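You operate a simulated robot arm through the tools that you are given. There is no shell and no other tool. Be economical: measure what you need, move in short steps, check, and stop when the job is done.

Carry out the task below with a simulated robot arm. There is one attempt and no reset: what you move stays moved.

## Task
Rewind the tape measure and shut it in the second wide drawer.
Fine: press its button; it goes on the bed side of the partition; fingers clear as it shuts; harm nothing.

It is judged by the outcome, as a careful person would: the job done as asked, and still so three seconds after it is handed in. It fails if anything else is knocked over, pushed out of place, dropped, spilled or broken.

## Robot
A 7-joint arm with a two-finger parallel gripper, fixed in place. Base frame: the origin is at the foot of the arm, x ahead of it, y to its left, z up; the work surface is at about z = 0. Readings come in m, rad, newtons and seconds.
With the tool pointing down near the work surface it reaches from about 0.24 to 0.62 m from the base axis. Its first joint turns from -1.152 to 1.152 rad. Payload 2.6 kg.
The TCP is the grasp point between the finger pads, 0.03 m short of the fingertips. In the tool frame z runs along the fingers and y along their closing line. Largest opening 0.094 m; finger width 0.028, thickness 0.01; the body of the gripper, 0.05 by 0.096 m, starts 0.055 m behind the TCP.
Orientation is that of the tool frame in the base frame, as a unit quaternion [w, x, y, z]. With the fingers straight down and closing along the base's y, the tool's x points along the base's -x, its y along +y and its z along -z.

## Interface
- The arm moves only by the tool drive_tool. Its argument "rows" is a list that holds one entry, the list of rows, each a list of 7 numbers: the shift along the base's x, y, z in units of 50 mm (1.0 is 50 mm), then the turn, a rotation vector about the base's x, y, z in units of 4 degrees (1.0 is 4 degrees), then the opening, from 0 (shut) to 1 (fully open). In form: [[[x, y, z, wx, wy, wz, hand], ...]]. A call has 1 to 20 rows; each row shifts and turns the commanded pose from where the row before left it. A call with a number of a shift or a turn outside -1 to 1 is refused whole. Each row takes 0.2 s and may step no farther than 0.05 m and 0.15 rad from the row before; otherwise, or with a gripper value out of range, the whole call is refused. Where a pose cannot be reached the arm comes as near as it can. A force on the tool above 40 N (or 10 N above the force at the start of the call, whichever is more), or a blocked arm, ends the call early, and 0.2 s more pass. The fingers move at their own pace (about 0.072 m/s each) and stop on an object; they squeeze with about 41 N. The grip force told is the motor's: it shows also when the fingers shut on nothing. Time passes only in rows, and 0.2 s behind the last, so rows that do not move let the fingers close. It gives the time, the measured TCP pose, the force on the tool (base axes), the opening and the grip force at its end, in the units of the frame above (readings bear some noise), and new pictures: "pictures" is both (left out), scene, wrist or none.
- Cameras (640 x 400 px; columns grow to the right, rows downward): "scene" is fixed at [0.0235, 0.4304, 0.5674]; the picture's right is [-0.90, -0.43, 0.00], its down [-0.20, 0.43, -0.88] and it looks along [0.38, -0.79, -0.48] (base axes); focal length 314 px, centre (320, 200). "wrist" rides on the gripper at [0.076, 0.014, -0.103] in the tool frame; the picture's right is [-0.18, 0.98, 0.00], its down [-0.75, -0.14, -0.64] and it looks along [-0.63, -0.12, 0.77] (tool axes); focal length 243 px, centre (320, 200). There is no depth. A picture from a camera that has moved, and an enlarged one, comes with that camera's place and axes in the base frame and with its lens. The place of the scene camera against the robot may be out by one fixed shift of up to 0.025 m in any direction.
- enlarge(camera, box): a new picture of the part [left, top, right, bottom] of that camera's present view, enlarged. It takes no simulated time.
- close_job(): hands the job in; it is judged then, once.

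Work in short steps. Places have to be worked out from the pictures, the camera data and where the tool is seen: move nearer, look again, correct. Check each grasp and each placing, and mend what went wrong. You have 120 turns and 200 pictures in all, those below and enlarged ones among them. Open the gripper and draw the arm clear of the work before you hand the job in, unless the task says otherwise; then end with one line.

The tools are called after "Call:" by a JSON object that holds its "fn" and its "kwargs". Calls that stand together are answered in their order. drive_tool: Moves the arm, as the interface text tells. Its arguments: {"type":"object","properties":{"rows":{"type":"array"},"pictures":{"type":"string","enum":["both","scene","wrist","none"]}},"required":["rows"]} The other tools are called the same way: enlarge (camera, box) takes an enlarged picture of a part of a camera's view; close_job () hands the job in.

At the start:

```text
t: 0.0
tool_pos: [0.3605, 0.0166, 0.3956]
tool_rot: [0.001, 0.0, 1.0, -0.001]
wrist_force: [-0.2, -0.6, -0.4]
width: 0.094
grasp_force: 0.1
```

scene: 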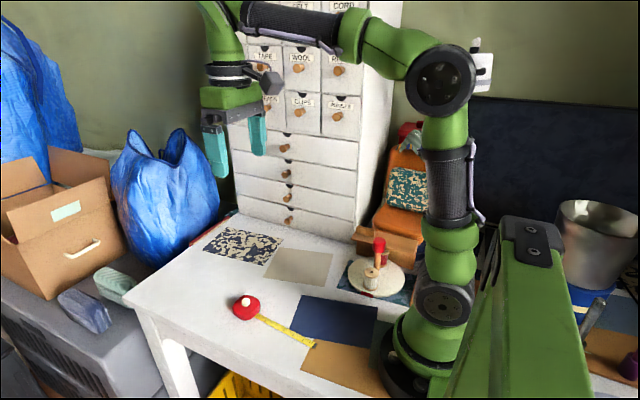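
wrist: 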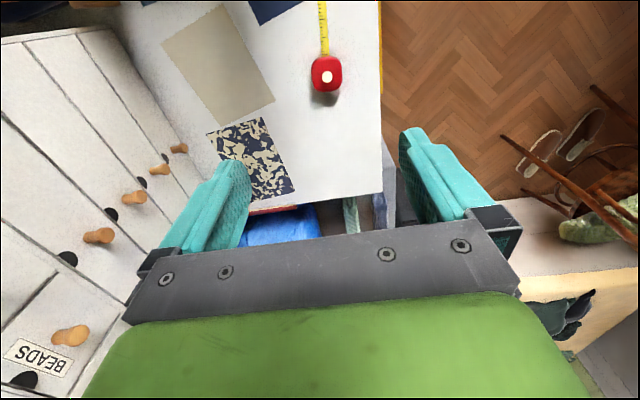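

I start by looking closer at the drawers, the tape measure, and the surroundings.

Call:
{"fn": "enlarge", "kwargs": {"camera": "scene", "box": [200, 100, 400, 240]}}

Call:
{"fn": "enlarge", "kwargs": {"camera": "scene", "box": [200, 220, 400, 400]}}

Call:
{"fn": "enlarge", "kwargs": {"camera": "wrist", "box": [0, 0, 400, 250]}}

Call:
{"fn": "enlarge", "kwargs": {"camera": "scene", "box": [0, 130, 220, 400]}}

```text
2.86 times, centred on (300, 170) of scene
camera zoom: at [0.0235, 0.4304, 0.5674], right [-0.9, -0.43, 0.0], down [-0.2, 0.43, -0.88], along [0.38, -0.79, -0.48], focal length 897 px, centre (377, 286)
```

zoom: 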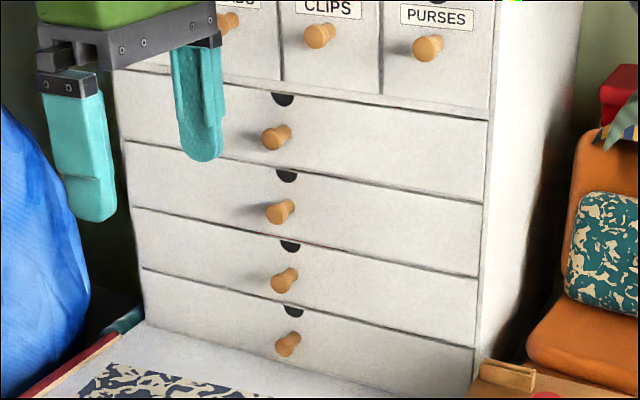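

```text
2.22 times, centred on (300, 310) of scene
camera zoom: at [0.0235, 0.4304, 0.5674], right [-0.9, -0.43, 0.0], down [-0.2, 0.43, -0.88], along [0.38, -0.79, -0.48], focal length 698 px, centre (364, -44)
```

zoom: 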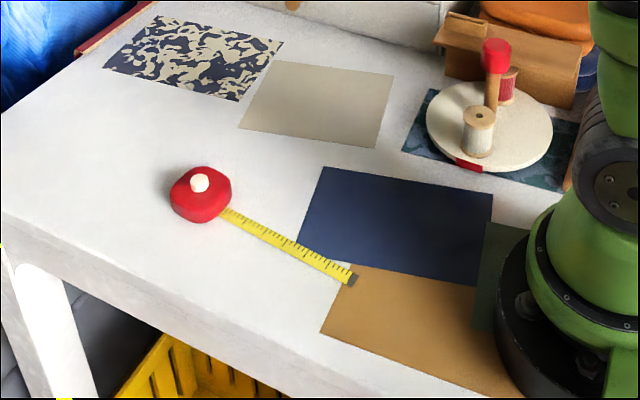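

```text
1.60 times, centred on (200, 125) of wrist
camera zoom: at [0.2861, 0.0306, 0.499], right [0.18, 0.98, 0.0], down [0.75, -0.14, 0.64], along [0.63, -0.12, -0.77], focal length 388 px, centre (512, 320)
```

zoom: 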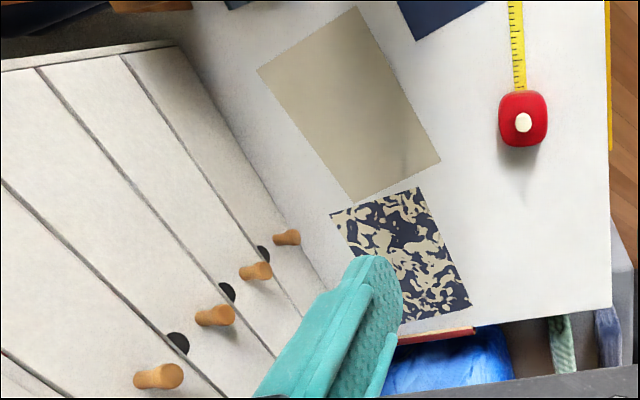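

```text
1.48 times, centred on (110, 265) of scene
camera zoom: at [0.0235, 0.4304, 0.5674], right [-0.9, -0.43, 0.0], down [-0.2, 0.43, -0.88], along [0.38, -0.79, -0.48], focal length 465 px, centre (631, 104)
```

zoom: 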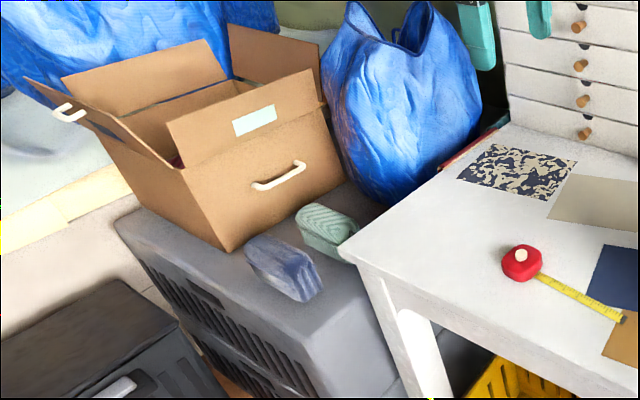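

Working out from both views: tape body near (0.39, 0.02) with its blade toward the robot, cabinet front near y≈-0.32 with knobs at x≈0.47; second wide drawer's knob (from top) at z≈0.20. I close the hand and come down above the tape to refine.

Call:
{"fn": "drive_tool", "kwargs": {"rows": [[[0.1, 0, -0.8, 0, 0, 0, 0], [0.1, 0, -0.9, 0, 0, 0, 0], [0.1, 0, -0.9, 0, 0, 0, 0], [0.1, 0, -0.9, 0, 0, 0, 0], [0.1, 0, -0.8, 0, 0, 0, 0], [0, 0, 0, 0, 0, 0, 0]]]}}

```text
t: 1.4
tool_pos: [0.3865, 0.0145, 0.1805]
tool_rot: [0.0, 0.0, 1.0, 0.0]
wrist_force: [0.3, -0.3, -0.2]
width: 0.0
grasp_force: 32.6
camera wrist: at [0.3115, 0.0304, 0.2837], right [0.18, 0.98, 0.0], down [0.75, -0.14, 0.64], along [0.63, -0.12, -0.77], focal length 243 px, centre (320, 200)
```

scene: 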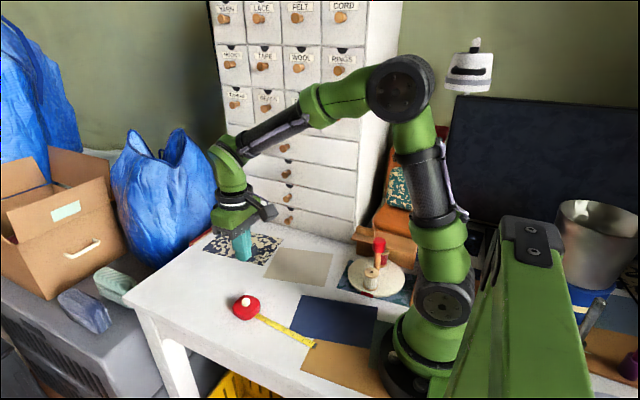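
wrist: 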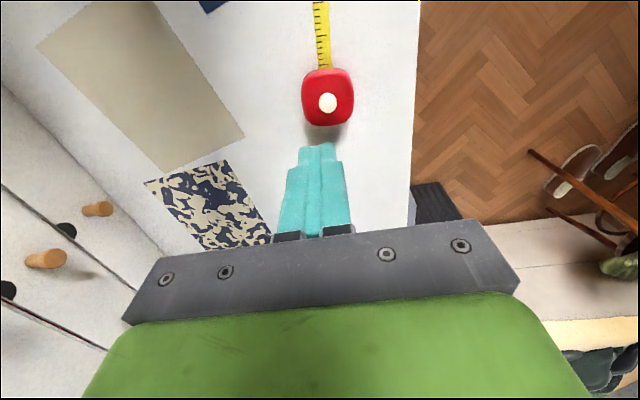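

The button works out to about (0.393, 0.021). I line up over it and lower in part.

Call:
{"fn": "drive_tool", "kwargs": {"rows": [[[0.12, 0.14, -0.6, 0, 0, 0, 0], [0, 0, -0.8, 0, 0, 0, 0], [0, 0, 0, 0, 0, 0, 0]]]}}

Call:
{"fn": "enlarge", "kwargs": {"camera": "scene", "box": [200, 250, 340, 360]}}

```text
t: 2.2
tool_pos: [0.3921, 0.022, 0.1102]
tool_rot: [-0.001, 0.0, 1.0, -0.001]
wrist_force: [-0.1, -0.1, 0.5]
width: 0.0001
grasp_force: 33.5
camera wrist: at [0.3171, 0.0372, 0.2134], right [0.18, 0.98, 0.0], down [0.75, -0.14, 0.64], along [0.63, -0.12, -0.77], focal length 243 px, centre (320, 200)
```

scene: 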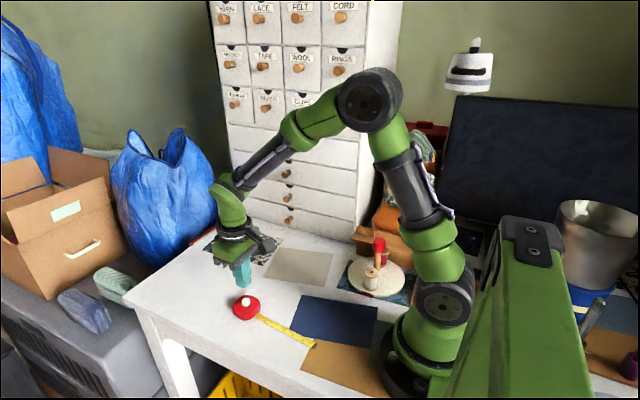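
wrist: 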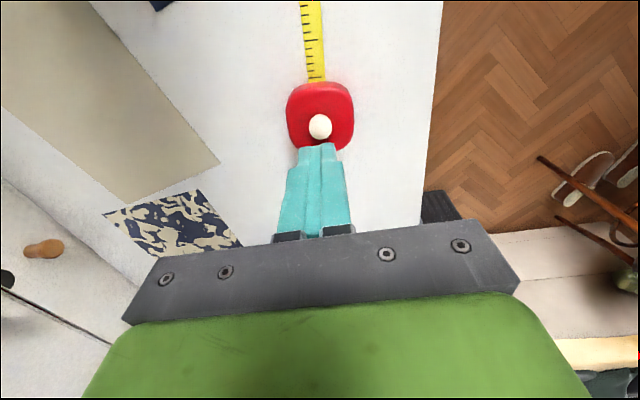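

```text
3.64 times, centred on (270, 305) of scene
camera zoom: at [0.0235, 0.4304, 0.5674], right [-0.9, -0.43, 0.0], down [-0.2, 0.43, -0.88], along [0.38, -0.79, -0.48], focal length 1142 px, centre (502, -182)
```

zoom: 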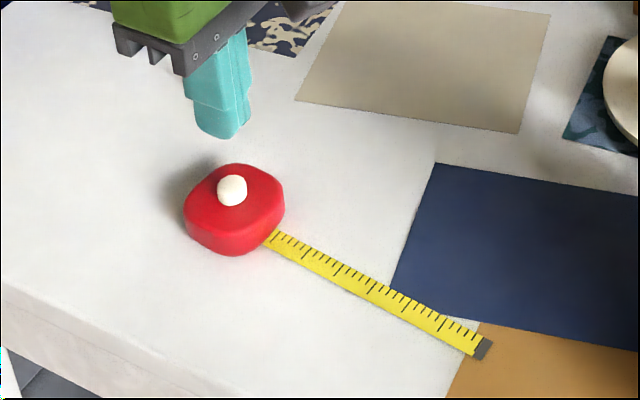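

Aligned with the button at (0.391, 0.022). I descend in small steps and watch the force.

Call:
{"fn": "drive_tool", "kwargs": {"rows": [[[0, 0, -0.6, 0, 0, 0, 0], [0, 0, -0.1, 0, 0, 0, 0], [0, 0, -0.08, 0, 0, 0, 0], [0, 0, 0, 0, 0, 0, 0]]]}}

```text
t: 3.2
tool_pos: [0.3924, 0.0237, 0.0696]
tool_rot: [0.001, 0.0, 1.0, -0.001]
wrist_force: [-0.4, 0.8, 0.1]
width: 0.0
grasp_force: 33.1
camera wrist: at [0.3172, 0.0381, 0.1735], right [0.18, 0.98, 0.0], down [0.75, -0.14, 0.64], along [0.63, -0.12, -0.77], focal length 243 px, centre (320, 200)
```

scene: 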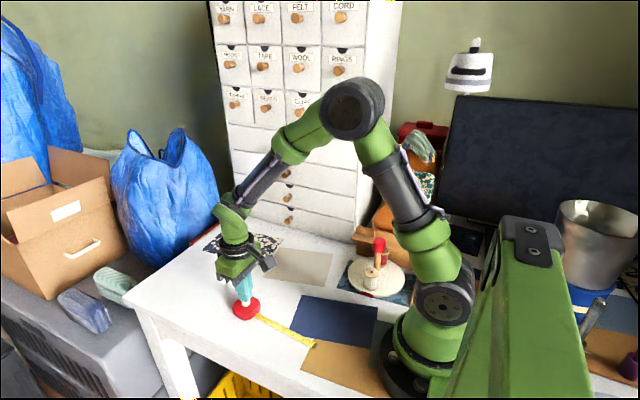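
wrist: 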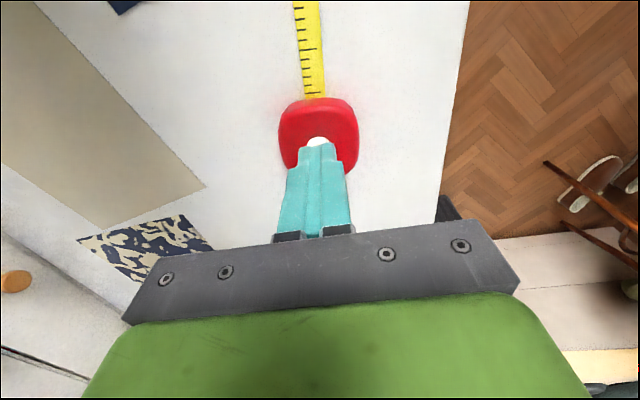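

Fingertips are just above the button; I continue down a few millimetres at a time.

Call:
{"fn": "drive_tool", "kwargs": {"rows": [[[0, 0, -0.05, 0, 0, 0, 0], [0, 0, -0.04, 0, 0, 0, 0], [0, 0, 0, 0, 0, 0, 0]]], "pictures": "wrist"}}

```text
t: 4.0
tool_pos: [0.3924, 0.0229, 0.0661]
tool_rot: [-0.001, 0.001, 1.0, 0.0]
wrist_force: [0.6, 0.0, -0.2]
width: 0.0001
grasp_force: 32.6
camera wrist: at [0.3175, 0.0376, 0.1698], right [0.18, 0.98, 0.0], down [0.75, -0.14, 0.64], along [0.63, -0.12, -0.77], focal length 243 px, centre (320, 200)
```

wrist: 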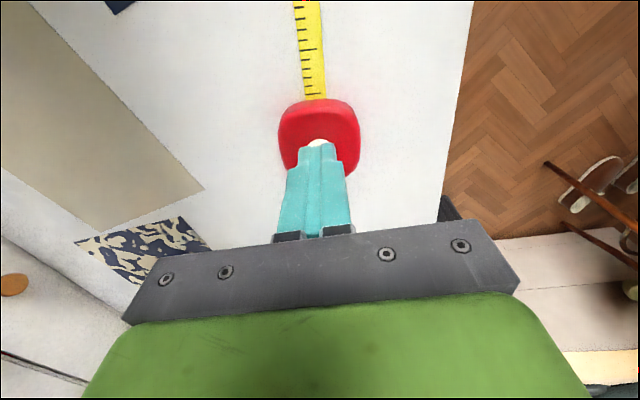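

No contact yet; a few more small steps.

Call:
{"fn": "drive_tool", "kwargs": {"rows": [[[0, 0, -0.04, 0, 0, 0, 0], [0, 0, -0.04, 0, 0, 0, 0], [0, 0, 0, 0, 0, 0, 0]]], "pictures": "wrist"}}

```text
t: 4.8
tool_pos: [0.3918, 0.0228, 0.0625]
tool_rot: [0.0, -0.001, 1.0, 0.0]
wrist_force: [-0.6, 0.0, 0.8]
width: 0.0
grasp_force: 32.4
camera wrist: at [0.3173, 0.0381, 0.1658], right [0.18, 0.98, 0.0], down [0.75, -0.14, 0.64], along [0.63, -0.12, -0.77], focal length 243 px, centre (320, 200)
```

wrist: 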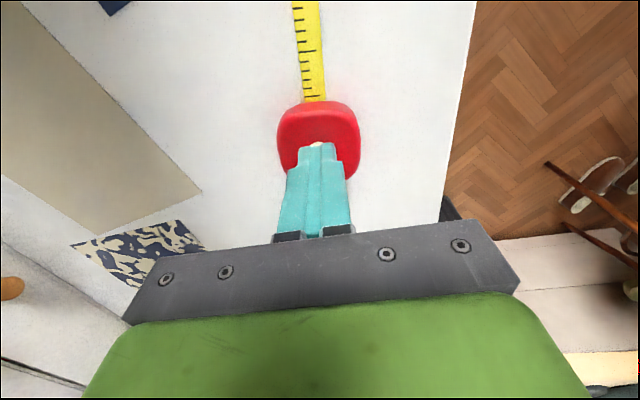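

Still free; continue down.

Call:
{"fn": "drive_tool", "kwargs": {"rows": [[[0, 0, -0.04, 0, 0, 0, 0], [0, 0, -0.04, 0, 0, 0, 0], [0, 0, 0, 0, 0, 0, 0], [0, 0, 0, 0, 0, 0, 0]]]}}

```text
t: 5.8
tool_pos: [0.3923, 0.0234, 0.0586]
tool_rot: [0.0, 0.001, 1.0, -0.001]
wrist_force: [0.4, -0.4, 1.5]
width: 0.0
grasp_force: 32.9
camera wrist: at [0.3175, 0.038, 0.1618], right [0.18, 0.98, 0.0], down [0.75, -0.14, 0.64], along [0.63, -0.12, -0.77], focal length 243 px, centre (320, 200)
```

scene: 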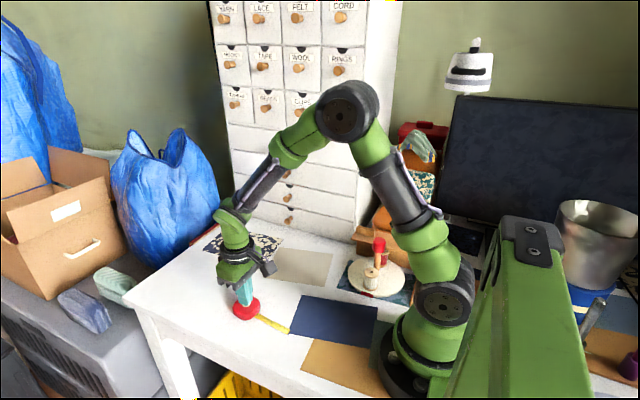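
wrist: 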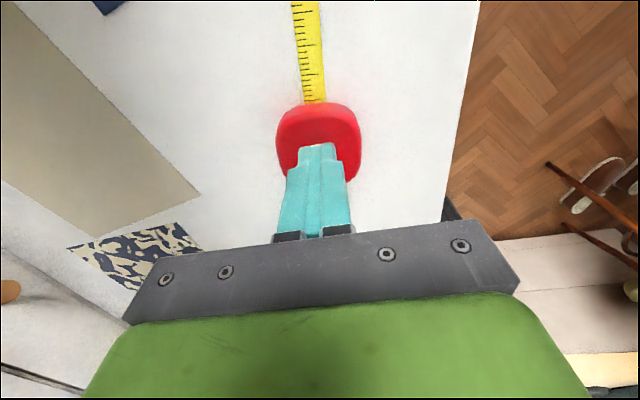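

The blade is shrinking in the scene view, so the button is pressed. I hold it down.

Call:
{"fn": "drive_tool", "kwargs": {"rows": [[[0, 0, -0.01, 0, 0, 0, 0], [0, 0, 0, 0, 0, 0, 0], [0, 0, 0, 0, 0, 0, 0], [0, 0, 0, 0, 0, 0, 0], [0, 0, 0, 0, 0, 0, 0], [0, 0, 0, 0, 0, 0, 0], [0, 0, 0, 0, 0, 0, 0], [0, 0, 0, 0, 0, 0, 0]]]}}

```text
t: 7.6
tool_pos: [0.3909, 0.0237, 0.0578]
tool_rot: [-0.001, 0.001, 1.0, 0.0]
wrist_force: [-0.2, 1.2, 1.8]
width: 0.0002
grasp_force: 33.3
camera wrist: at [0.3173, 0.0379, 0.1615], right [0.18, 0.98, 0.0], down [0.75, -0.14, 0.64], along [0.63, -0.12, -0.77], focal length 243 px, centre (320, 200)
```

scene: 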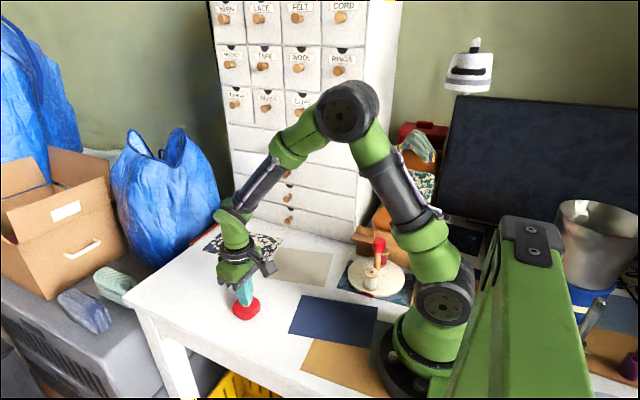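
wrist: 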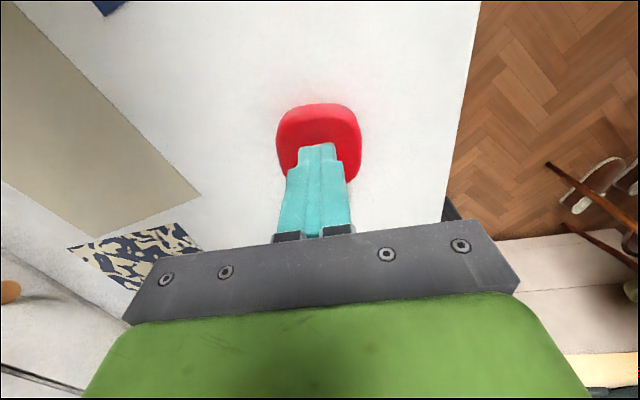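

Fully rewound. I rise straight up, then begin turning the hand toward the cabinet (halfway turn first).

Call:
{"fn": "drive_tool", "kwargs": {"rows": [[[0, 0, 0.6, 0, 0, 0, 0], [0, 0, 0.8, 0, 0, 0, 0], [0, 0, 0.6, -0.4, -0.4, -0.965, 0], [0, 0, 0.6, -0.4, -0.4, -0.965, 0], [0, 0, 0.6, -0.4, -0.4, -0.965, 0], [0, 0, 0.6, -0.4, -0.4, -0.965, 0], [0, 0, 0.6, -0.4, -0.4, -0.965, 0], [0, 0, 0.4, -0.4, -0.4, -0.965, 0], [0, 0, 0, -0.4, -0.4, -0.965, 0], [0, 0, 0, -0.4, -0.4, -0.965, 0], [0, 0, 0, -0.4, -0.4, -0.965, 0], [0, 0, 0, -0.4, -0.4, -0.965, 0], [0, 0, 0, -0.4, -0.4, -0.965, 0]]]}}

Call:
{"fn": "enlarge", "kwargs": {"camera": "scene", "box": [200, 250, 340, 360]}}

```text
t: 10.4
tool_pos: [0.3916, 0.0245, 0.2985]
tool_rot: [0.149, 0.36, 0.909, -0.15]
wrist_force: [0.0, 0.3, 0.1]
width: 0.0
grasp_force: 32.9
camera wrist: at [0.3335, 0.1188, 0.3619], right [0.81, 0.57, -0.09], down [0.32, -0.32, 0.89], along [0.48, -0.76, -0.44], focal length 243 px, centre (320, 200)
```

scene: 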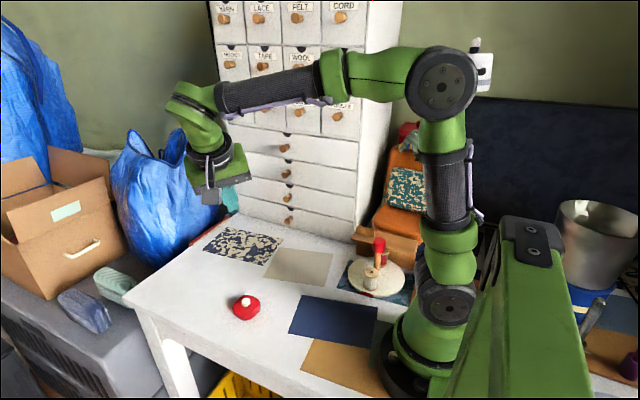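
wrist: 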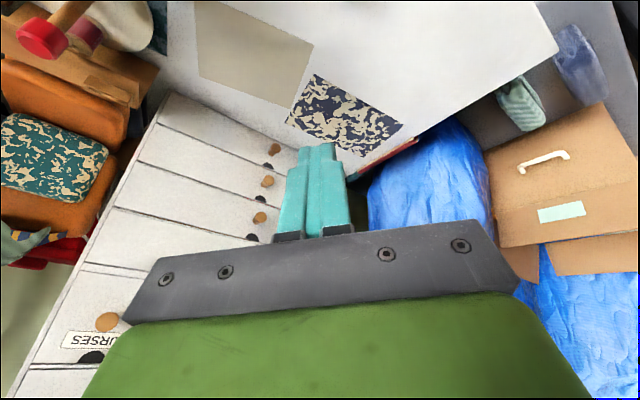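

```text
3.64 times, centred on (270, 305) of scene
camera zoom: at [0.0235, 0.4304, 0.5674], right [-0.9, -0.43, 0.0], down [-0.2, 0.43, -0.88], along [0.38, -0.79, -0.48], focal length 1142 px, centre (502, -182)
```

zoom: 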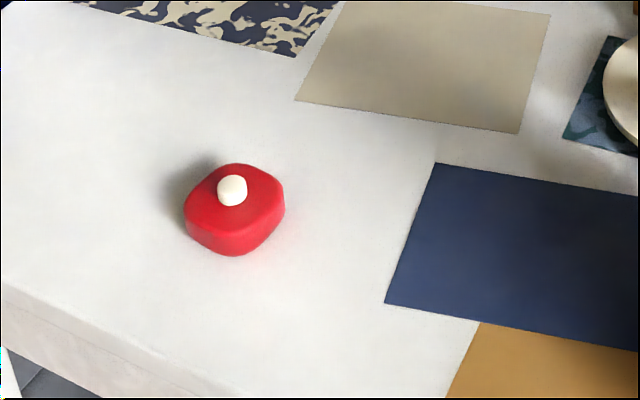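

Tape is wound in, undisturbed. I finish the turn and move nearer the cabinet, opening the hand.

Call:
{"fn": "drive_tool", "kwargs": {"rows": [[[0.142, -0.32, 0, -0.4, -0.4, -0.965, 0.3], [0.142, -0.32, 0, -0.4, -0.4, -0.965, 0.6], [0.142, -0.32, 0, -0.4, -0.4, -0.965, 0.6], [0.142, -0.32, 0, -0.4, -0.4, -0.965, 0.6], [0.142, -0.32, 0, -0.4, -0.4, -0.965, 0.6], [0.142, -0.32, 0, -0.4, -0.4, -0.965, 0.6], [0.142, -0.32, 0, -0.4, -0.4, -0.965, 0.6], [0.142, -0.32, 0, -0.4, -0.4, -0.965, 0.6], [0.142, -0.32, 0, -0.4, -0.4, -0.965, 0.6], [0.142, -0.32, 0, -0.4, -0.4, -0.965, 0.6], [0.142, -0.32, 0, -0.4, -0.4, -0.965, 0.6], [0, 0, 0, 0, 0, 0, 0.6]]]}}

```text
t: 13.0
tool_pos: [0.4697, -0.1522, 0.2974]
tool_rot: [0.271, 0.654, 0.653, -0.271]
wrist_force: [0.5, 0.0, -0.4]
width: 0.0563
grasp_force: 0.0
camera wrist: at [0.4856, -0.0269, 0.3178], right [0.98, -0.13, 0.13], down [-0.14, -0.08, 0.99], along [-0.12, -0.99, -0.1], focal length 243 px, centre (320, 200)
```

scene: 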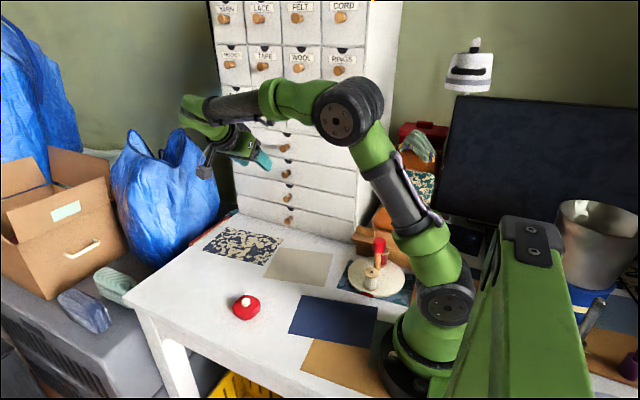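
wrist: 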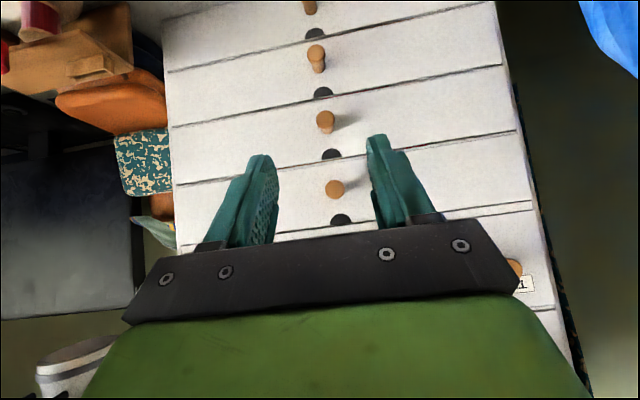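

The second drawer's knob triangulates to about (0.470, -0.303, 0.199). I tilt the hand further toward level (65° off vertical) and go to a stand-off.

Call:
{"fn": "drive_tool", "kwargs": {"rows": [[[0, -0.1, -0.2, -1, 0, 0, 0.6], [0, -0.1, -0.3, -1, 0, 0, 0.6], [0, -0.2, -0.3, -1, 0, 0, 0.6], [0, -0.2, -0.3, -1, 0, 0, 0.6], [0, -0.2, -0.18, -1, 0, 0, 0.6], [0, 0, 0, 0, 0, 0, 0.6]]]}}

Call:
{"fn": "enlarge", "kwargs": {"camera": "scene", "box": [180, 80, 360, 220]}}

```text
t: 14.4
tool_pos: [0.4712, -0.194, 0.2338]
tool_rot: [0.38, 0.596, 0.596, -0.381]
wrist_force: [0.6, -0.3, 0.6]
width: 0.0565
grasp_force: 0.1
camera wrist: at [0.4861, -0.0685, 0.2087], right [0.98, -0.08, 0.17], down [-0.14, 0.27, 0.95], along [-0.12, -0.96, 0.25], focal length 243 px, centre (320, 200)
```

scene: 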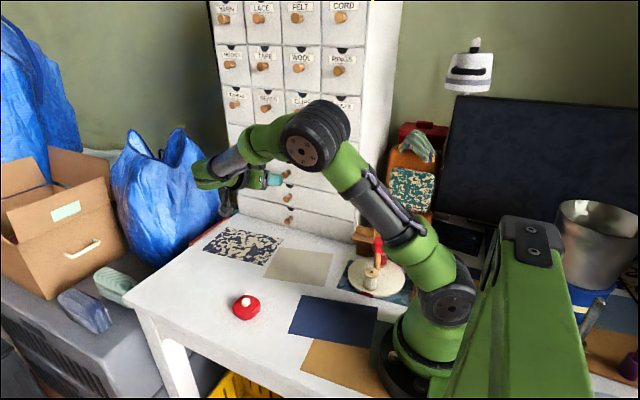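
wrist: 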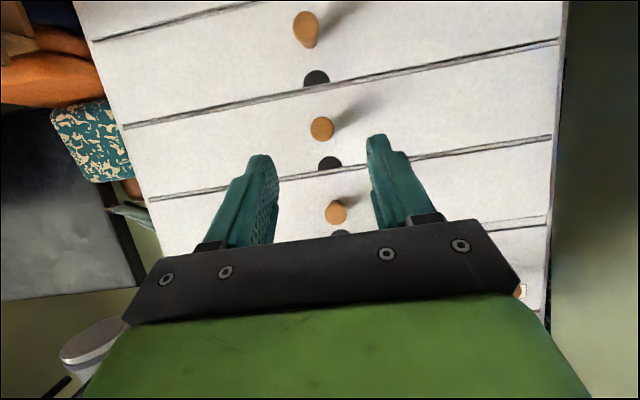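

```text
2.86 times, centred on (270, 150) of scene
camera zoom: at [0.0235, 0.4304, 0.5674], right [-0.9, -0.43, 0.0], down [-0.2, 0.43, -0.88], along [0.38, -0.79, -0.48], focal length 897 px, centre (463, 343)
```

zoom: 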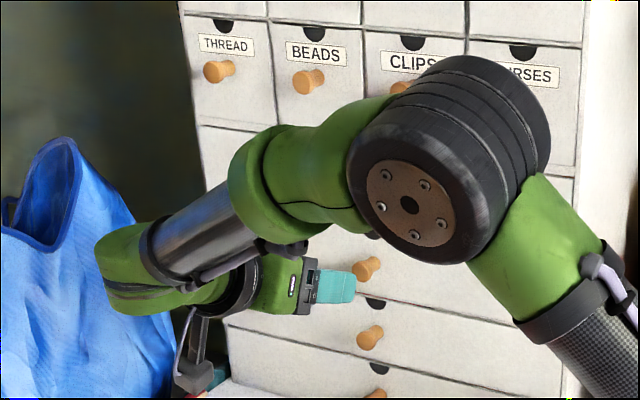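

The knob is centred in x and at z≈0.20. I go in most of the way and check.

Call:
{"fn": "drive_tool", "kwargs": {"rows": [[[0, -0.4, -0.12, 0, 0, 0, 0.6], [0, -0.4, -0.12, 0, 0, 0, 0.6], [0, -0.4, -0.12, 0, 0, 0, 0.6], [0, 0, 0, 0, 0, 0, 0.6]]]}}

Call:
{"fn": "enlarge", "kwargs": {"camera": "wrist", "box": [190, 50, 450, 250]}}

```text
t: 15.4
tool_pos: [0.47, -0.2534, 0.2163]
tool_rot: [0.38, 0.597, 0.596, -0.379]
wrist_force: [0.5, -0.4, 0.5]
width: 0.0566
grasp_force: 0.1
camera wrist: at [0.4853, -0.1285, 0.191], right [0.98, -0.08, 0.17], down [-0.14, 0.26, 0.95], along [-0.12, -0.96, 0.25], focal length 243 px, centre (320, 200)
```

scene: 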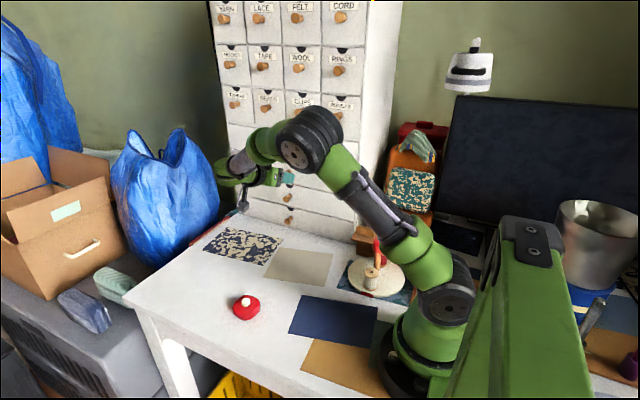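
wrist: 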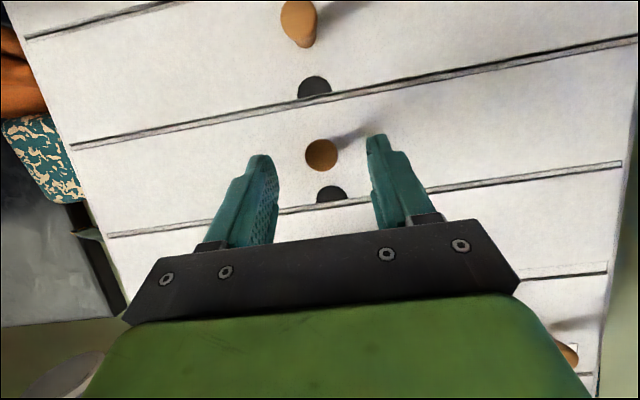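

```text
2.00 times, centred on (320, 150) of wrist
camera zoom: at [0.4853, -0.1285, 0.191], right [0.98, -0.08, 0.17], down [-0.14, 0.26, 0.95], along [-0.12, -0.96, 0.25], focal length 485 px, centre (320, 300)
```

zoom: 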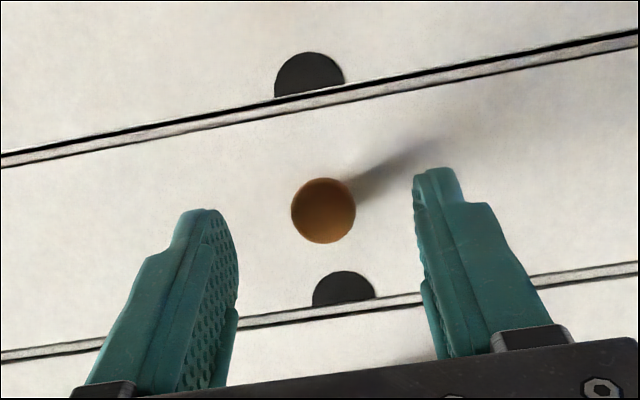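

Knob axis is at z≈0.204, well centred. I go in the last 28 mm gently, then close.

Call:
{"fn": "drive_tool", "kwargs": {"rows": [[[0, -0.25, -0.04, 0, 0, 0, 0.6], [0, -0.2, -0.04, 0, 0, 0, 0.6], [0, -0.12, 0, 0, 0, 0, 0.6], [0, 0, 0, 0, 0, 0, 0.6]]]}}

Call:
{"fn": "enlarge", "kwargs": {"camera": "wrist", "box": [190, 50, 450, 250]}}

Call:
{"fn": "enlarge", "kwargs": {"camera": "scene", "box": [240, 140, 340, 220]}}

```text
t: 16.4
tool_pos: [0.47, -0.2815, 0.2112]
tool_rot: [0.38, 0.596, 0.596, -0.38]
wrist_force: [1.0, 0.5, -0.2]
width: 0.0565
grasp_force: 0.0
camera wrist: at [0.4855, -0.1561, 0.1867], right [0.98, -0.08, 0.17], down [-0.14, 0.26, 0.95], along [-0.12, -0.96, 0.25], focal length 243 px, centre (320, 200)
```

scene: 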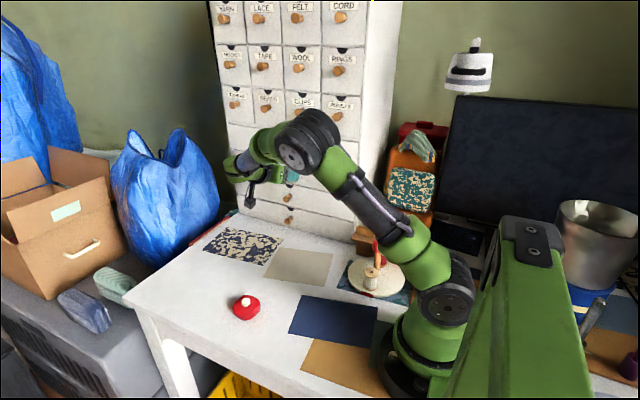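
wrist: 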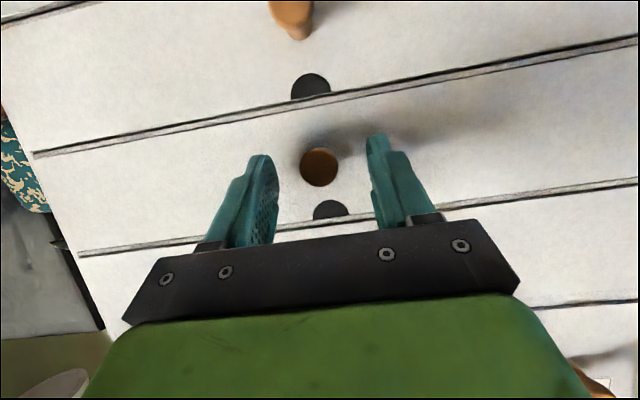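

```text
2.00 times, centred on (320, 150) of wrist
camera zoom: at [0.4855, -0.1561, 0.1867], right [0.98, -0.08, 0.17], down [-0.14, 0.26, 0.95], along [-0.12, -0.96, 0.25], focal length 485 px, centre (320, 300)
```

zoom: 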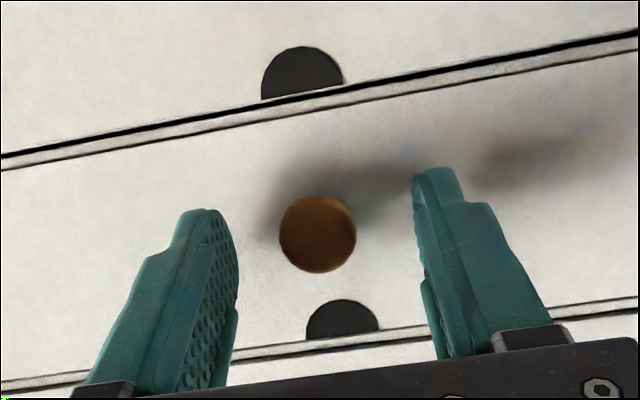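

```text
5.00 times, centred on (290, 180) of scene
camera zoom: at [0.0235, 0.4304, 0.5674], right [-0.9, -0.43, 0.0], down [-0.2, 0.43, -0.88], along [0.38, -0.79, -0.48], focal length 1570 px, centre (470, 300)
```

zoom: 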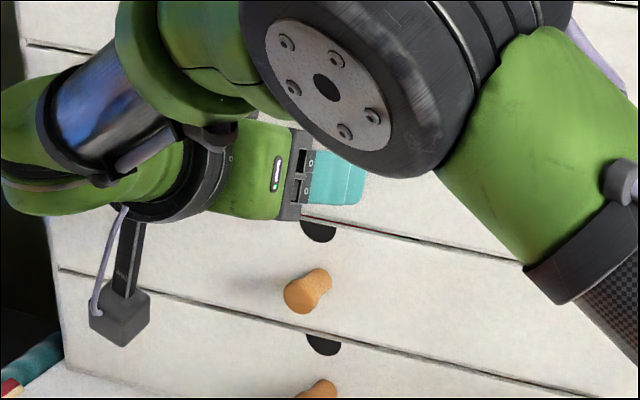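

Fingertips overlap the knob by about a centimetre; I creep in a bit further, then close.

Call:
{"fn": "drive_tool", "kwargs": {"rows": [[[0, -0.08, 0, 0, 0, 0, 0.6], [0, -0.06, 0, 0, 0, 0, 0.6], [0, 0, 0, 0, 0, 0, 0.6]]], "pictures": "wrist"}}

```text
t: 17.3
tool_pos: [0.4725, -0.2834, 0.2127]
tool_rot: [0.38, 0.596, 0.597, -0.378]
wrist_force: [-3.0, 5.8, 1.4]
width: 0.0583
grasp_force: 1.2
stopped in row 3: the force on the tool passed its limit (the readings are from after the stop); the commanded pose is now the measured one
camera wrist: at [0.4875, -0.1583, 0.1872], right [0.98, -0.07, 0.17], down [-0.14, 0.26, 0.95], along [-0.12, -0.96, 0.24], focal length 243 px, centre (320, 200)
```

wrist: 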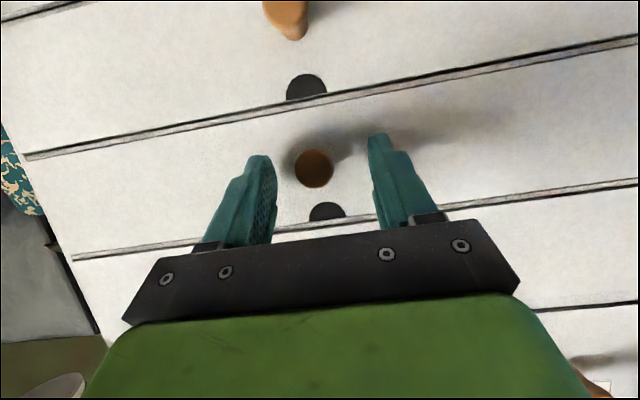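

The tips touched the drawer front. I back off 2 mm and close on the knob.

Call:
{"fn": "drive_tool", "kwargs": {"rows": [[[-0.04, 0.05, -0.02, 0, 0, 0, 0.6], [0, 0, 0, 0, 0, 0, 0], [0, 0, 0, 0, 0, 0, 0], [0, 0, 0, 0, 0, 0, 0], [0, 0, 0, 0, 0, 0, 0]]], "pictures": "wrist"}}

```text
t: 18.5
tool_pos: [0.4695, -0.2818, 0.2099]
tool_rot: [0.38, 0.596, 0.597, -0.378]
wrist_force: [-5.1, 2.6, 0.6]
width: 0.0214
grasp_force: 45.1
camera wrist: at [0.4852, -0.1564, 0.1859], right [0.98, -0.07, 0.17], down [-0.14, 0.26, 0.95], along [-0.12, -0.96, 0.24], focal length 243 px, centre (320, 200)
```

wrist: 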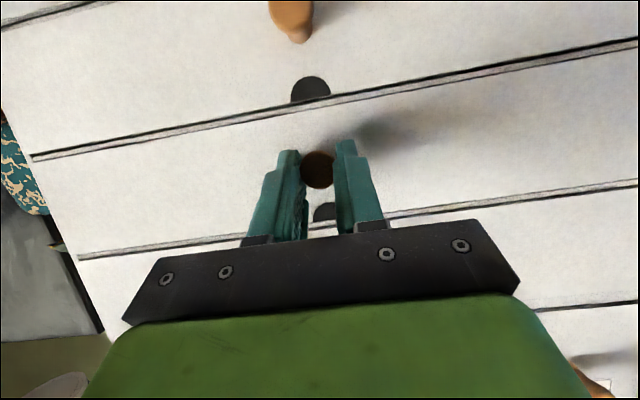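

Gripping the knob (0.021 m). I pull straight out along +y by 6 cm and check.

Call:
{"fn": "drive_tool", "kwargs": {"rows": [[[0, 0.2, 0, 0, 0, 0, 0], [0, 0.25, 0, 0, 0, 0, 0], [0, 0.25, 0, 0, 0, 0, 0], [0, 0.25, 0, 0, 0, 0, 0], [0, 0.25, 0, 0, 0, 0, 0], [0, 0, 0, 0, 0, 0, 0]]]}}

```text
t: 19.9
tool_pos: [0.4699, -0.2213, 0.2097]
tool_rot: [0.381, 0.596, 0.599, -0.377]
wrist_force: [0.3, 0.0, -3.3]
width: 0.0214
grasp_force: 44.7
camera wrist: at [0.485, -0.0959, 0.1859], right [0.98, -0.07, 0.17], down [-0.14, 0.26, 0.96], along [-0.11, -0.96, 0.24], focal length 243 px, centre (320, 200)
```

scene: 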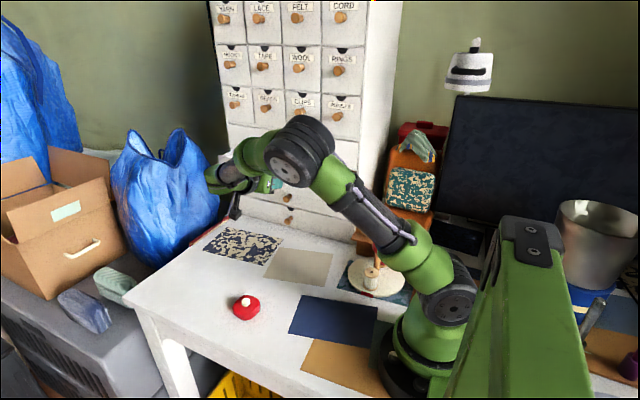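
wrist: 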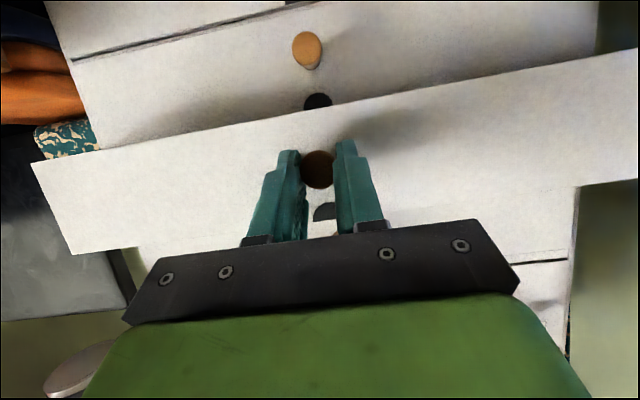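

The second drawer slides freely. I pull about 7 cm more (13 cm in all).

Call:
{"fn": "drive_tool", "kwargs": {"rows": [[[0, 0.25, 0, 0, 0, 0, 0], [0, 0.25, 0, 0, 0, 0, 0], [0, 0.25, 0, 0, 0, 0, 0], [0, 0.25, 0, 0, 0, 0, 0], [0, 0.25, 0, 0, 0, 0, 0], [0, 0.15, 0, 0, 0, 0, 0], [0, 0, 0, 0, 0, 0, 0]]]}}

```text
t: 21.5
tool_pos: [0.4698, -0.1519, 0.2107]
tool_rot: [0.38, 0.596, 0.598, -0.377]
wrist_force: [-9.1, -0.3, -6.4]
width: 0.0214
grasp_force: 44.9
camera wrist: at [0.4854, -0.0266, 0.1859], right [0.98, -0.08, 0.17], down [-0.14, 0.26, 0.96], along [-0.12, -0.96, 0.24], focal length 243 px, centre (320, 200)
```

scene: 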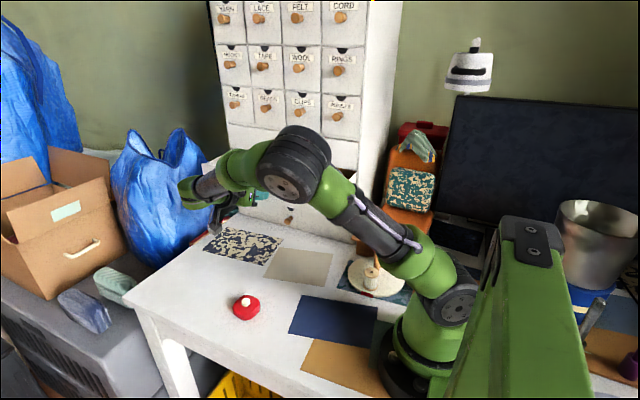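
wrist: 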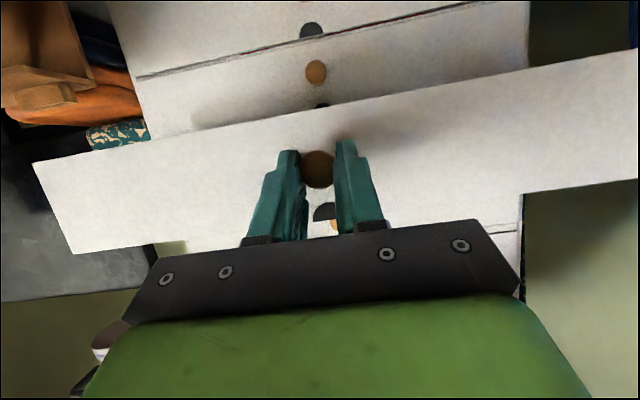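

Open by ~13 cm. I release the knob and back straight out along the tool axis, then rise to look inside.

Call:
{"fn": "drive_tool", "kwargs": {"rows": [[[0, 0, 0, 0, 0, 0, 0.6], [0, 0, 0, 0, 0, 0, 0.6], [0, 0.4, 0.1, 0, 0, 0, 0.6], [0, 0.5, 0.2, 0, 0, 0, 0.6], [0, 0.5, 0.5, 0, 0, 0, 0.6], [0, 0.3, 0.8, 1, 0, 0, 0.6], [0, 0.2, 0.8, 1, 0, 0, 0.6], [0, 0, 0.8, 1, 0, 0, 0.6], [0, 0, 0.8, 1, 0, 0, 0.6], [0, 0, 0.8, 1, 0, 0, 0.6], [0, 0, 0, 1, 0, 0, 0.6]]]}}

```text
t: 23.9
tool_pos: [0.4702, -0.0571, 0.4509]
tool_rot: [0.248, 0.662, 0.664, -0.244]
wrist_force: [0.4, 0.6, 0.5]
width: 0.0563
grasp_force: 0.0
camera wrist: at [0.4856, 0.0678, 0.4803], right [0.98, -0.14, 0.12], down [-0.14, -0.15, 0.98], along [-0.11, -0.98, -0.17], focal length 243 px, centre (320, 200)
```

scene: 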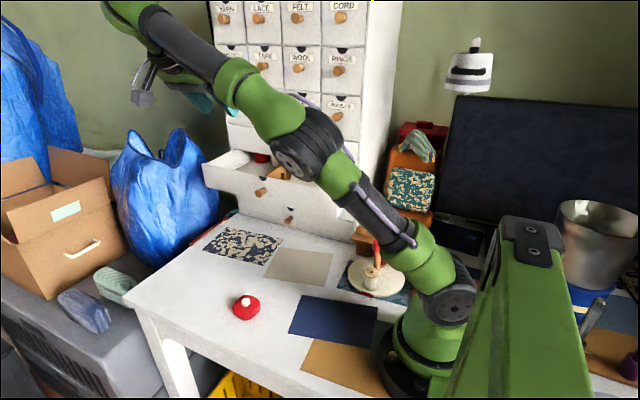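
wrist: 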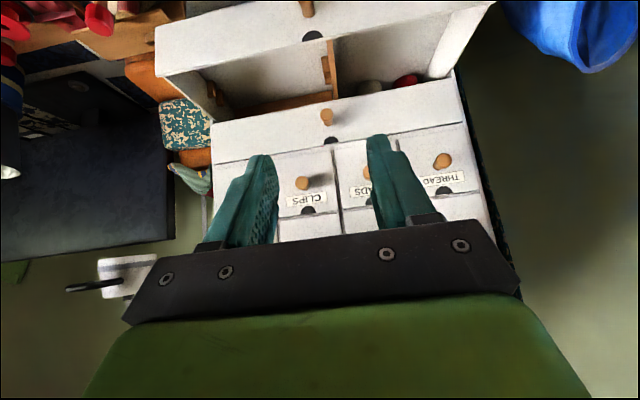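

Call:
{"fn": "enlarge", "kwargs": {"camera": "wrist", "box": [150, 0, 510, 160]}}

Call:
{"fn": "enlarge", "kwargs": {"camera": "scene", "box": [190, 130, 330, 230]}}

Call:
{"fn": "enlarge", "kwargs": {"camera": "scene", "box": [360, 60, 640, 400]}}

```text
1.78 times, centred on (330, 80) of wrist
camera zoom: at [0.4856, 0.0678, 0.4803], right [0.98, -0.14, 0.12], down [-0.14, -0.15, 0.98], along [-0.11, -0.98, -0.17], focal length 431 px, centre (302, 413)
```

zoom: 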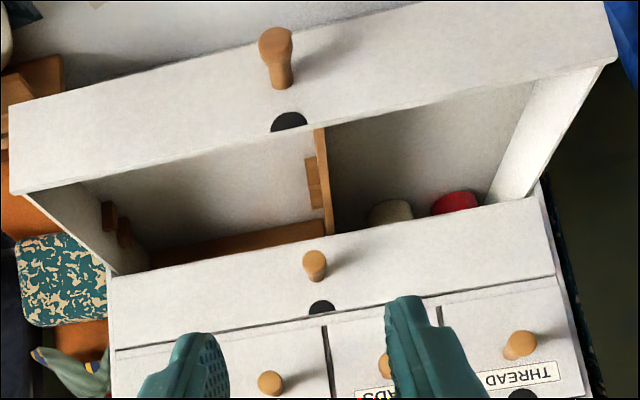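

```text
4.00 times, centred on (260, 180) of scene
camera zoom: at [0.0235, 0.4304, 0.5674], right [-0.9, -0.43, 0.0], down [-0.2, 0.43, -0.88], along [0.38, -0.79, -0.48], focal length 1256 px, centre (560, 280)
```

zoom: 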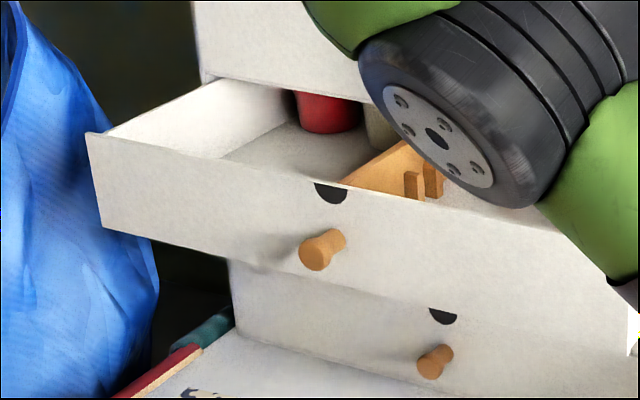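

```text
1.18 times, centred on (500, 230) of scene
camera zoom: at [0.0235, 0.4304, 0.5674], right [-0.9, -0.43, 0.0], down [-0.2, 0.43, -0.88], along [0.38, -0.79, -0.48], focal length 369 px, centre (108, 165)
```

zoom: 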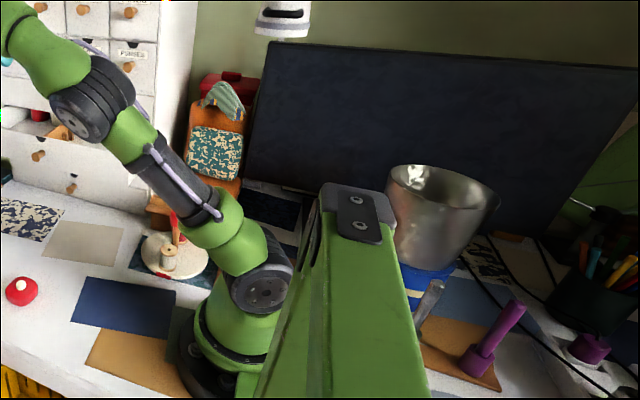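

The partition runs front-to-back at mid drawer; the +x half holds two spools at the back. I need to be sure where the bed is: look at the scene's left edge.

Call:
{"fn": "enlarge", "kwargs": {"camera": "scene", "box": [0, 120, 130, 400]}}

```text
1.43 times, centred on (65, 260) of scene
camera zoom: at [0.0235, 0.4304, 0.5674], right [-0.9, -0.43, 0.0], down [-0.2, 0.43, -0.88], along [0.38, -0.79, -0.48], focal length 449 px, centre (684, 114)
```

zoom: 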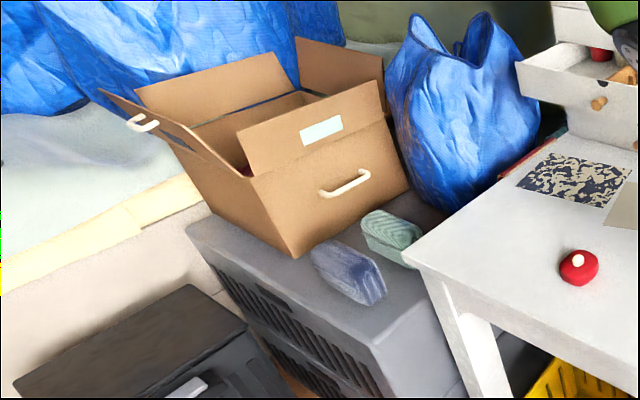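

The pale bed with its cream frame lies at the +x side, so the tape goes in the +x half (the one with the spools at the back). I untilt the hand and move over the tape, keeping the closing line along x.

Call:
{"fn": "drive_tool", "kwargs": {"rows": [[[-0.145, 0.25, 0, 1, 0, 0, 0.6], [-0.145, 0.25, 0, 1, 0, 0, 0.6], [-0.145, 0.25, -0.3, 1, 0, 0, 0.6], [-0.145, 0.25, -0.6, 1, 0, 0, 0.85], [-0.145, 0.25, -0.6, 1, 0, 0, 0.85], [-0.145, 0.13, -0.6, 1, 0, 0, 0.85], [-0.145, 0.1, -0.6, 1, 0, 0, 0.85], [-0.145, 0.1, -0.6, 1, 0, 0, 0.85], [-0.145, 0, -0.6, 1, 0, 0, 0.85], [-0.145, 0, -0.6, 1, 0, 0, 0.85], [-0.145, 0, -0.6, 0.25, 0, 0, 0.85], [0, 0, 0, 0, 0, 0, 0.85]]]}}

```text
t: 26.5
tool_pos: [0.3894, 0.0216, 0.196]
tool_rot: [0.0, 0.707, 0.707, 0.004]
wrist_force: [-0.8, 0.8, -0.6]
width: 0.0797
grasp_force: 0.1
camera wrist: at [0.4049, 0.0986, 0.2999], right [0.98, -0.18, 0.0], down [-0.14, -0.76, 0.64], along [-0.11, -0.63, -0.77], focal length 243 px, centre (320, 200)
```

scene: 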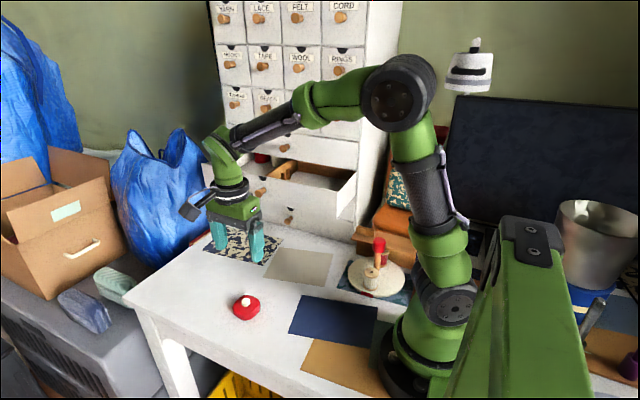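
wrist: 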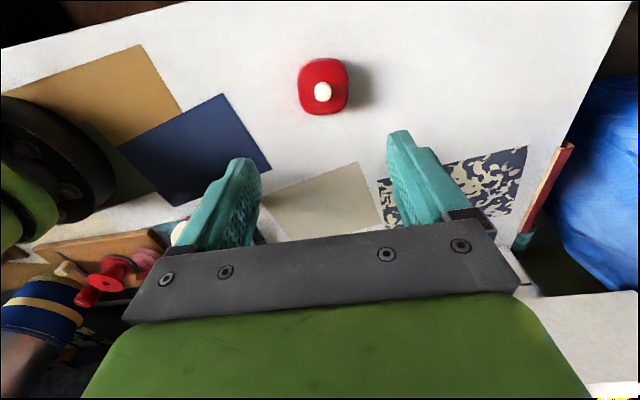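

Tape centre is about (0.395, 0.025). I move over it and descend partway.

Call:
{"fn": "drive_tool", "kwargs": {"rows": [[[0.1, 0.06, -0.6, 0, 0, 0, 0.85], [0, 0, -0.8, 0, 0, 0, 0.85], [0, 0, -0.6, 0, 0, 0, 0.85], [0, 0, 0, 0, 0, 0, 0.85]]]}}

```text
t: 27.5
tool_pos: [0.396, 0.0268, 0.0936]
tool_rot: [0.001, 0.707, 0.707, 0.002]
wrist_force: [0.0, -0.5, 0.0]
width: 0.0798
grasp_force: 0.1
camera wrist: at [0.4108, 0.1034, 0.1978], right [0.98, -0.18, 0.0], down [-0.14, -0.76, 0.64], along [-0.11, -0.63, -0.77], focal length 243 px, centre (320, 200)
```

scene: 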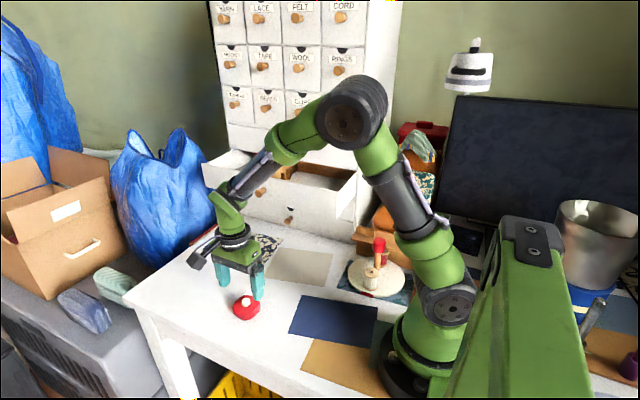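
wrist: 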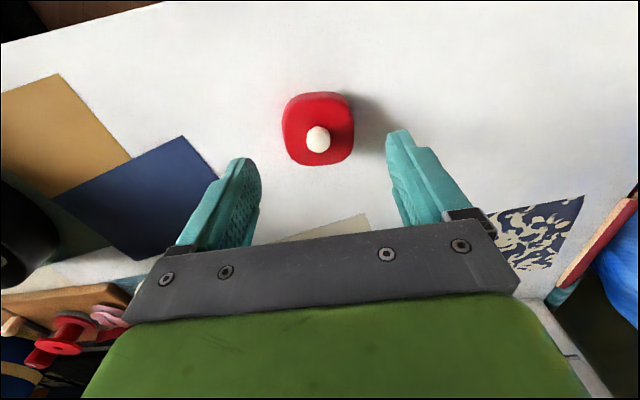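

Centred. I lower to z≈0.036 with fingers straddling the case, then close.

Call:
{"fn": "drive_tool", "kwargs": {"rows": [[[0, 0, -0.5, 0, 0, 0, 0.85], [0, 0, -0.4, 0, 0, 0, 0.85], [0, 0, -0.2, 0, 0, 0, 0.85], [0, 0, -0.04, 0, 0, 0, 0.85], [0, 0, 0, 0, 0, 0, 0.4], [0, 0, 0, 0, 0, 0, 0.4], [0, 0, 0, 0, 0, 0, 0.4], [0, 0, 0, 0, 0, 0, 0.4]]]}}

```text
t: 29.3
tool_pos: [0.3947, 0.0266, 0.0362]
tool_rot: [0.001, 0.706, 0.708, 0.003]
wrist_force: [-0.4, 0.3, 0.1]
width: 0.0546
grasp_force: 41.1
camera wrist: at [0.4104, 0.1023, 0.1408], right [0.98, -0.18, 0.0], down [-0.14, -0.76, 0.64], along [-0.11, -0.63, -0.77], focal length 243 px, centre (320, 200)
```

scene: 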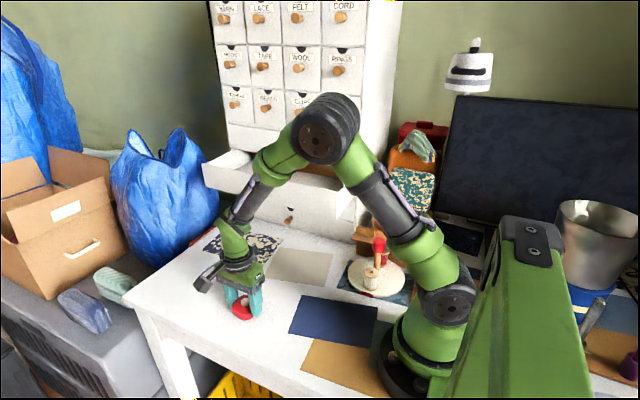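
wrist: 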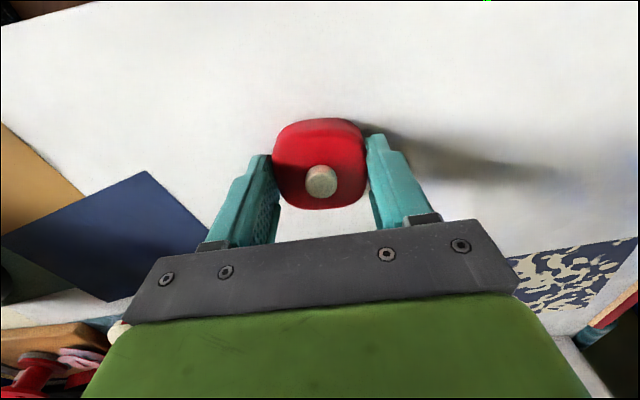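

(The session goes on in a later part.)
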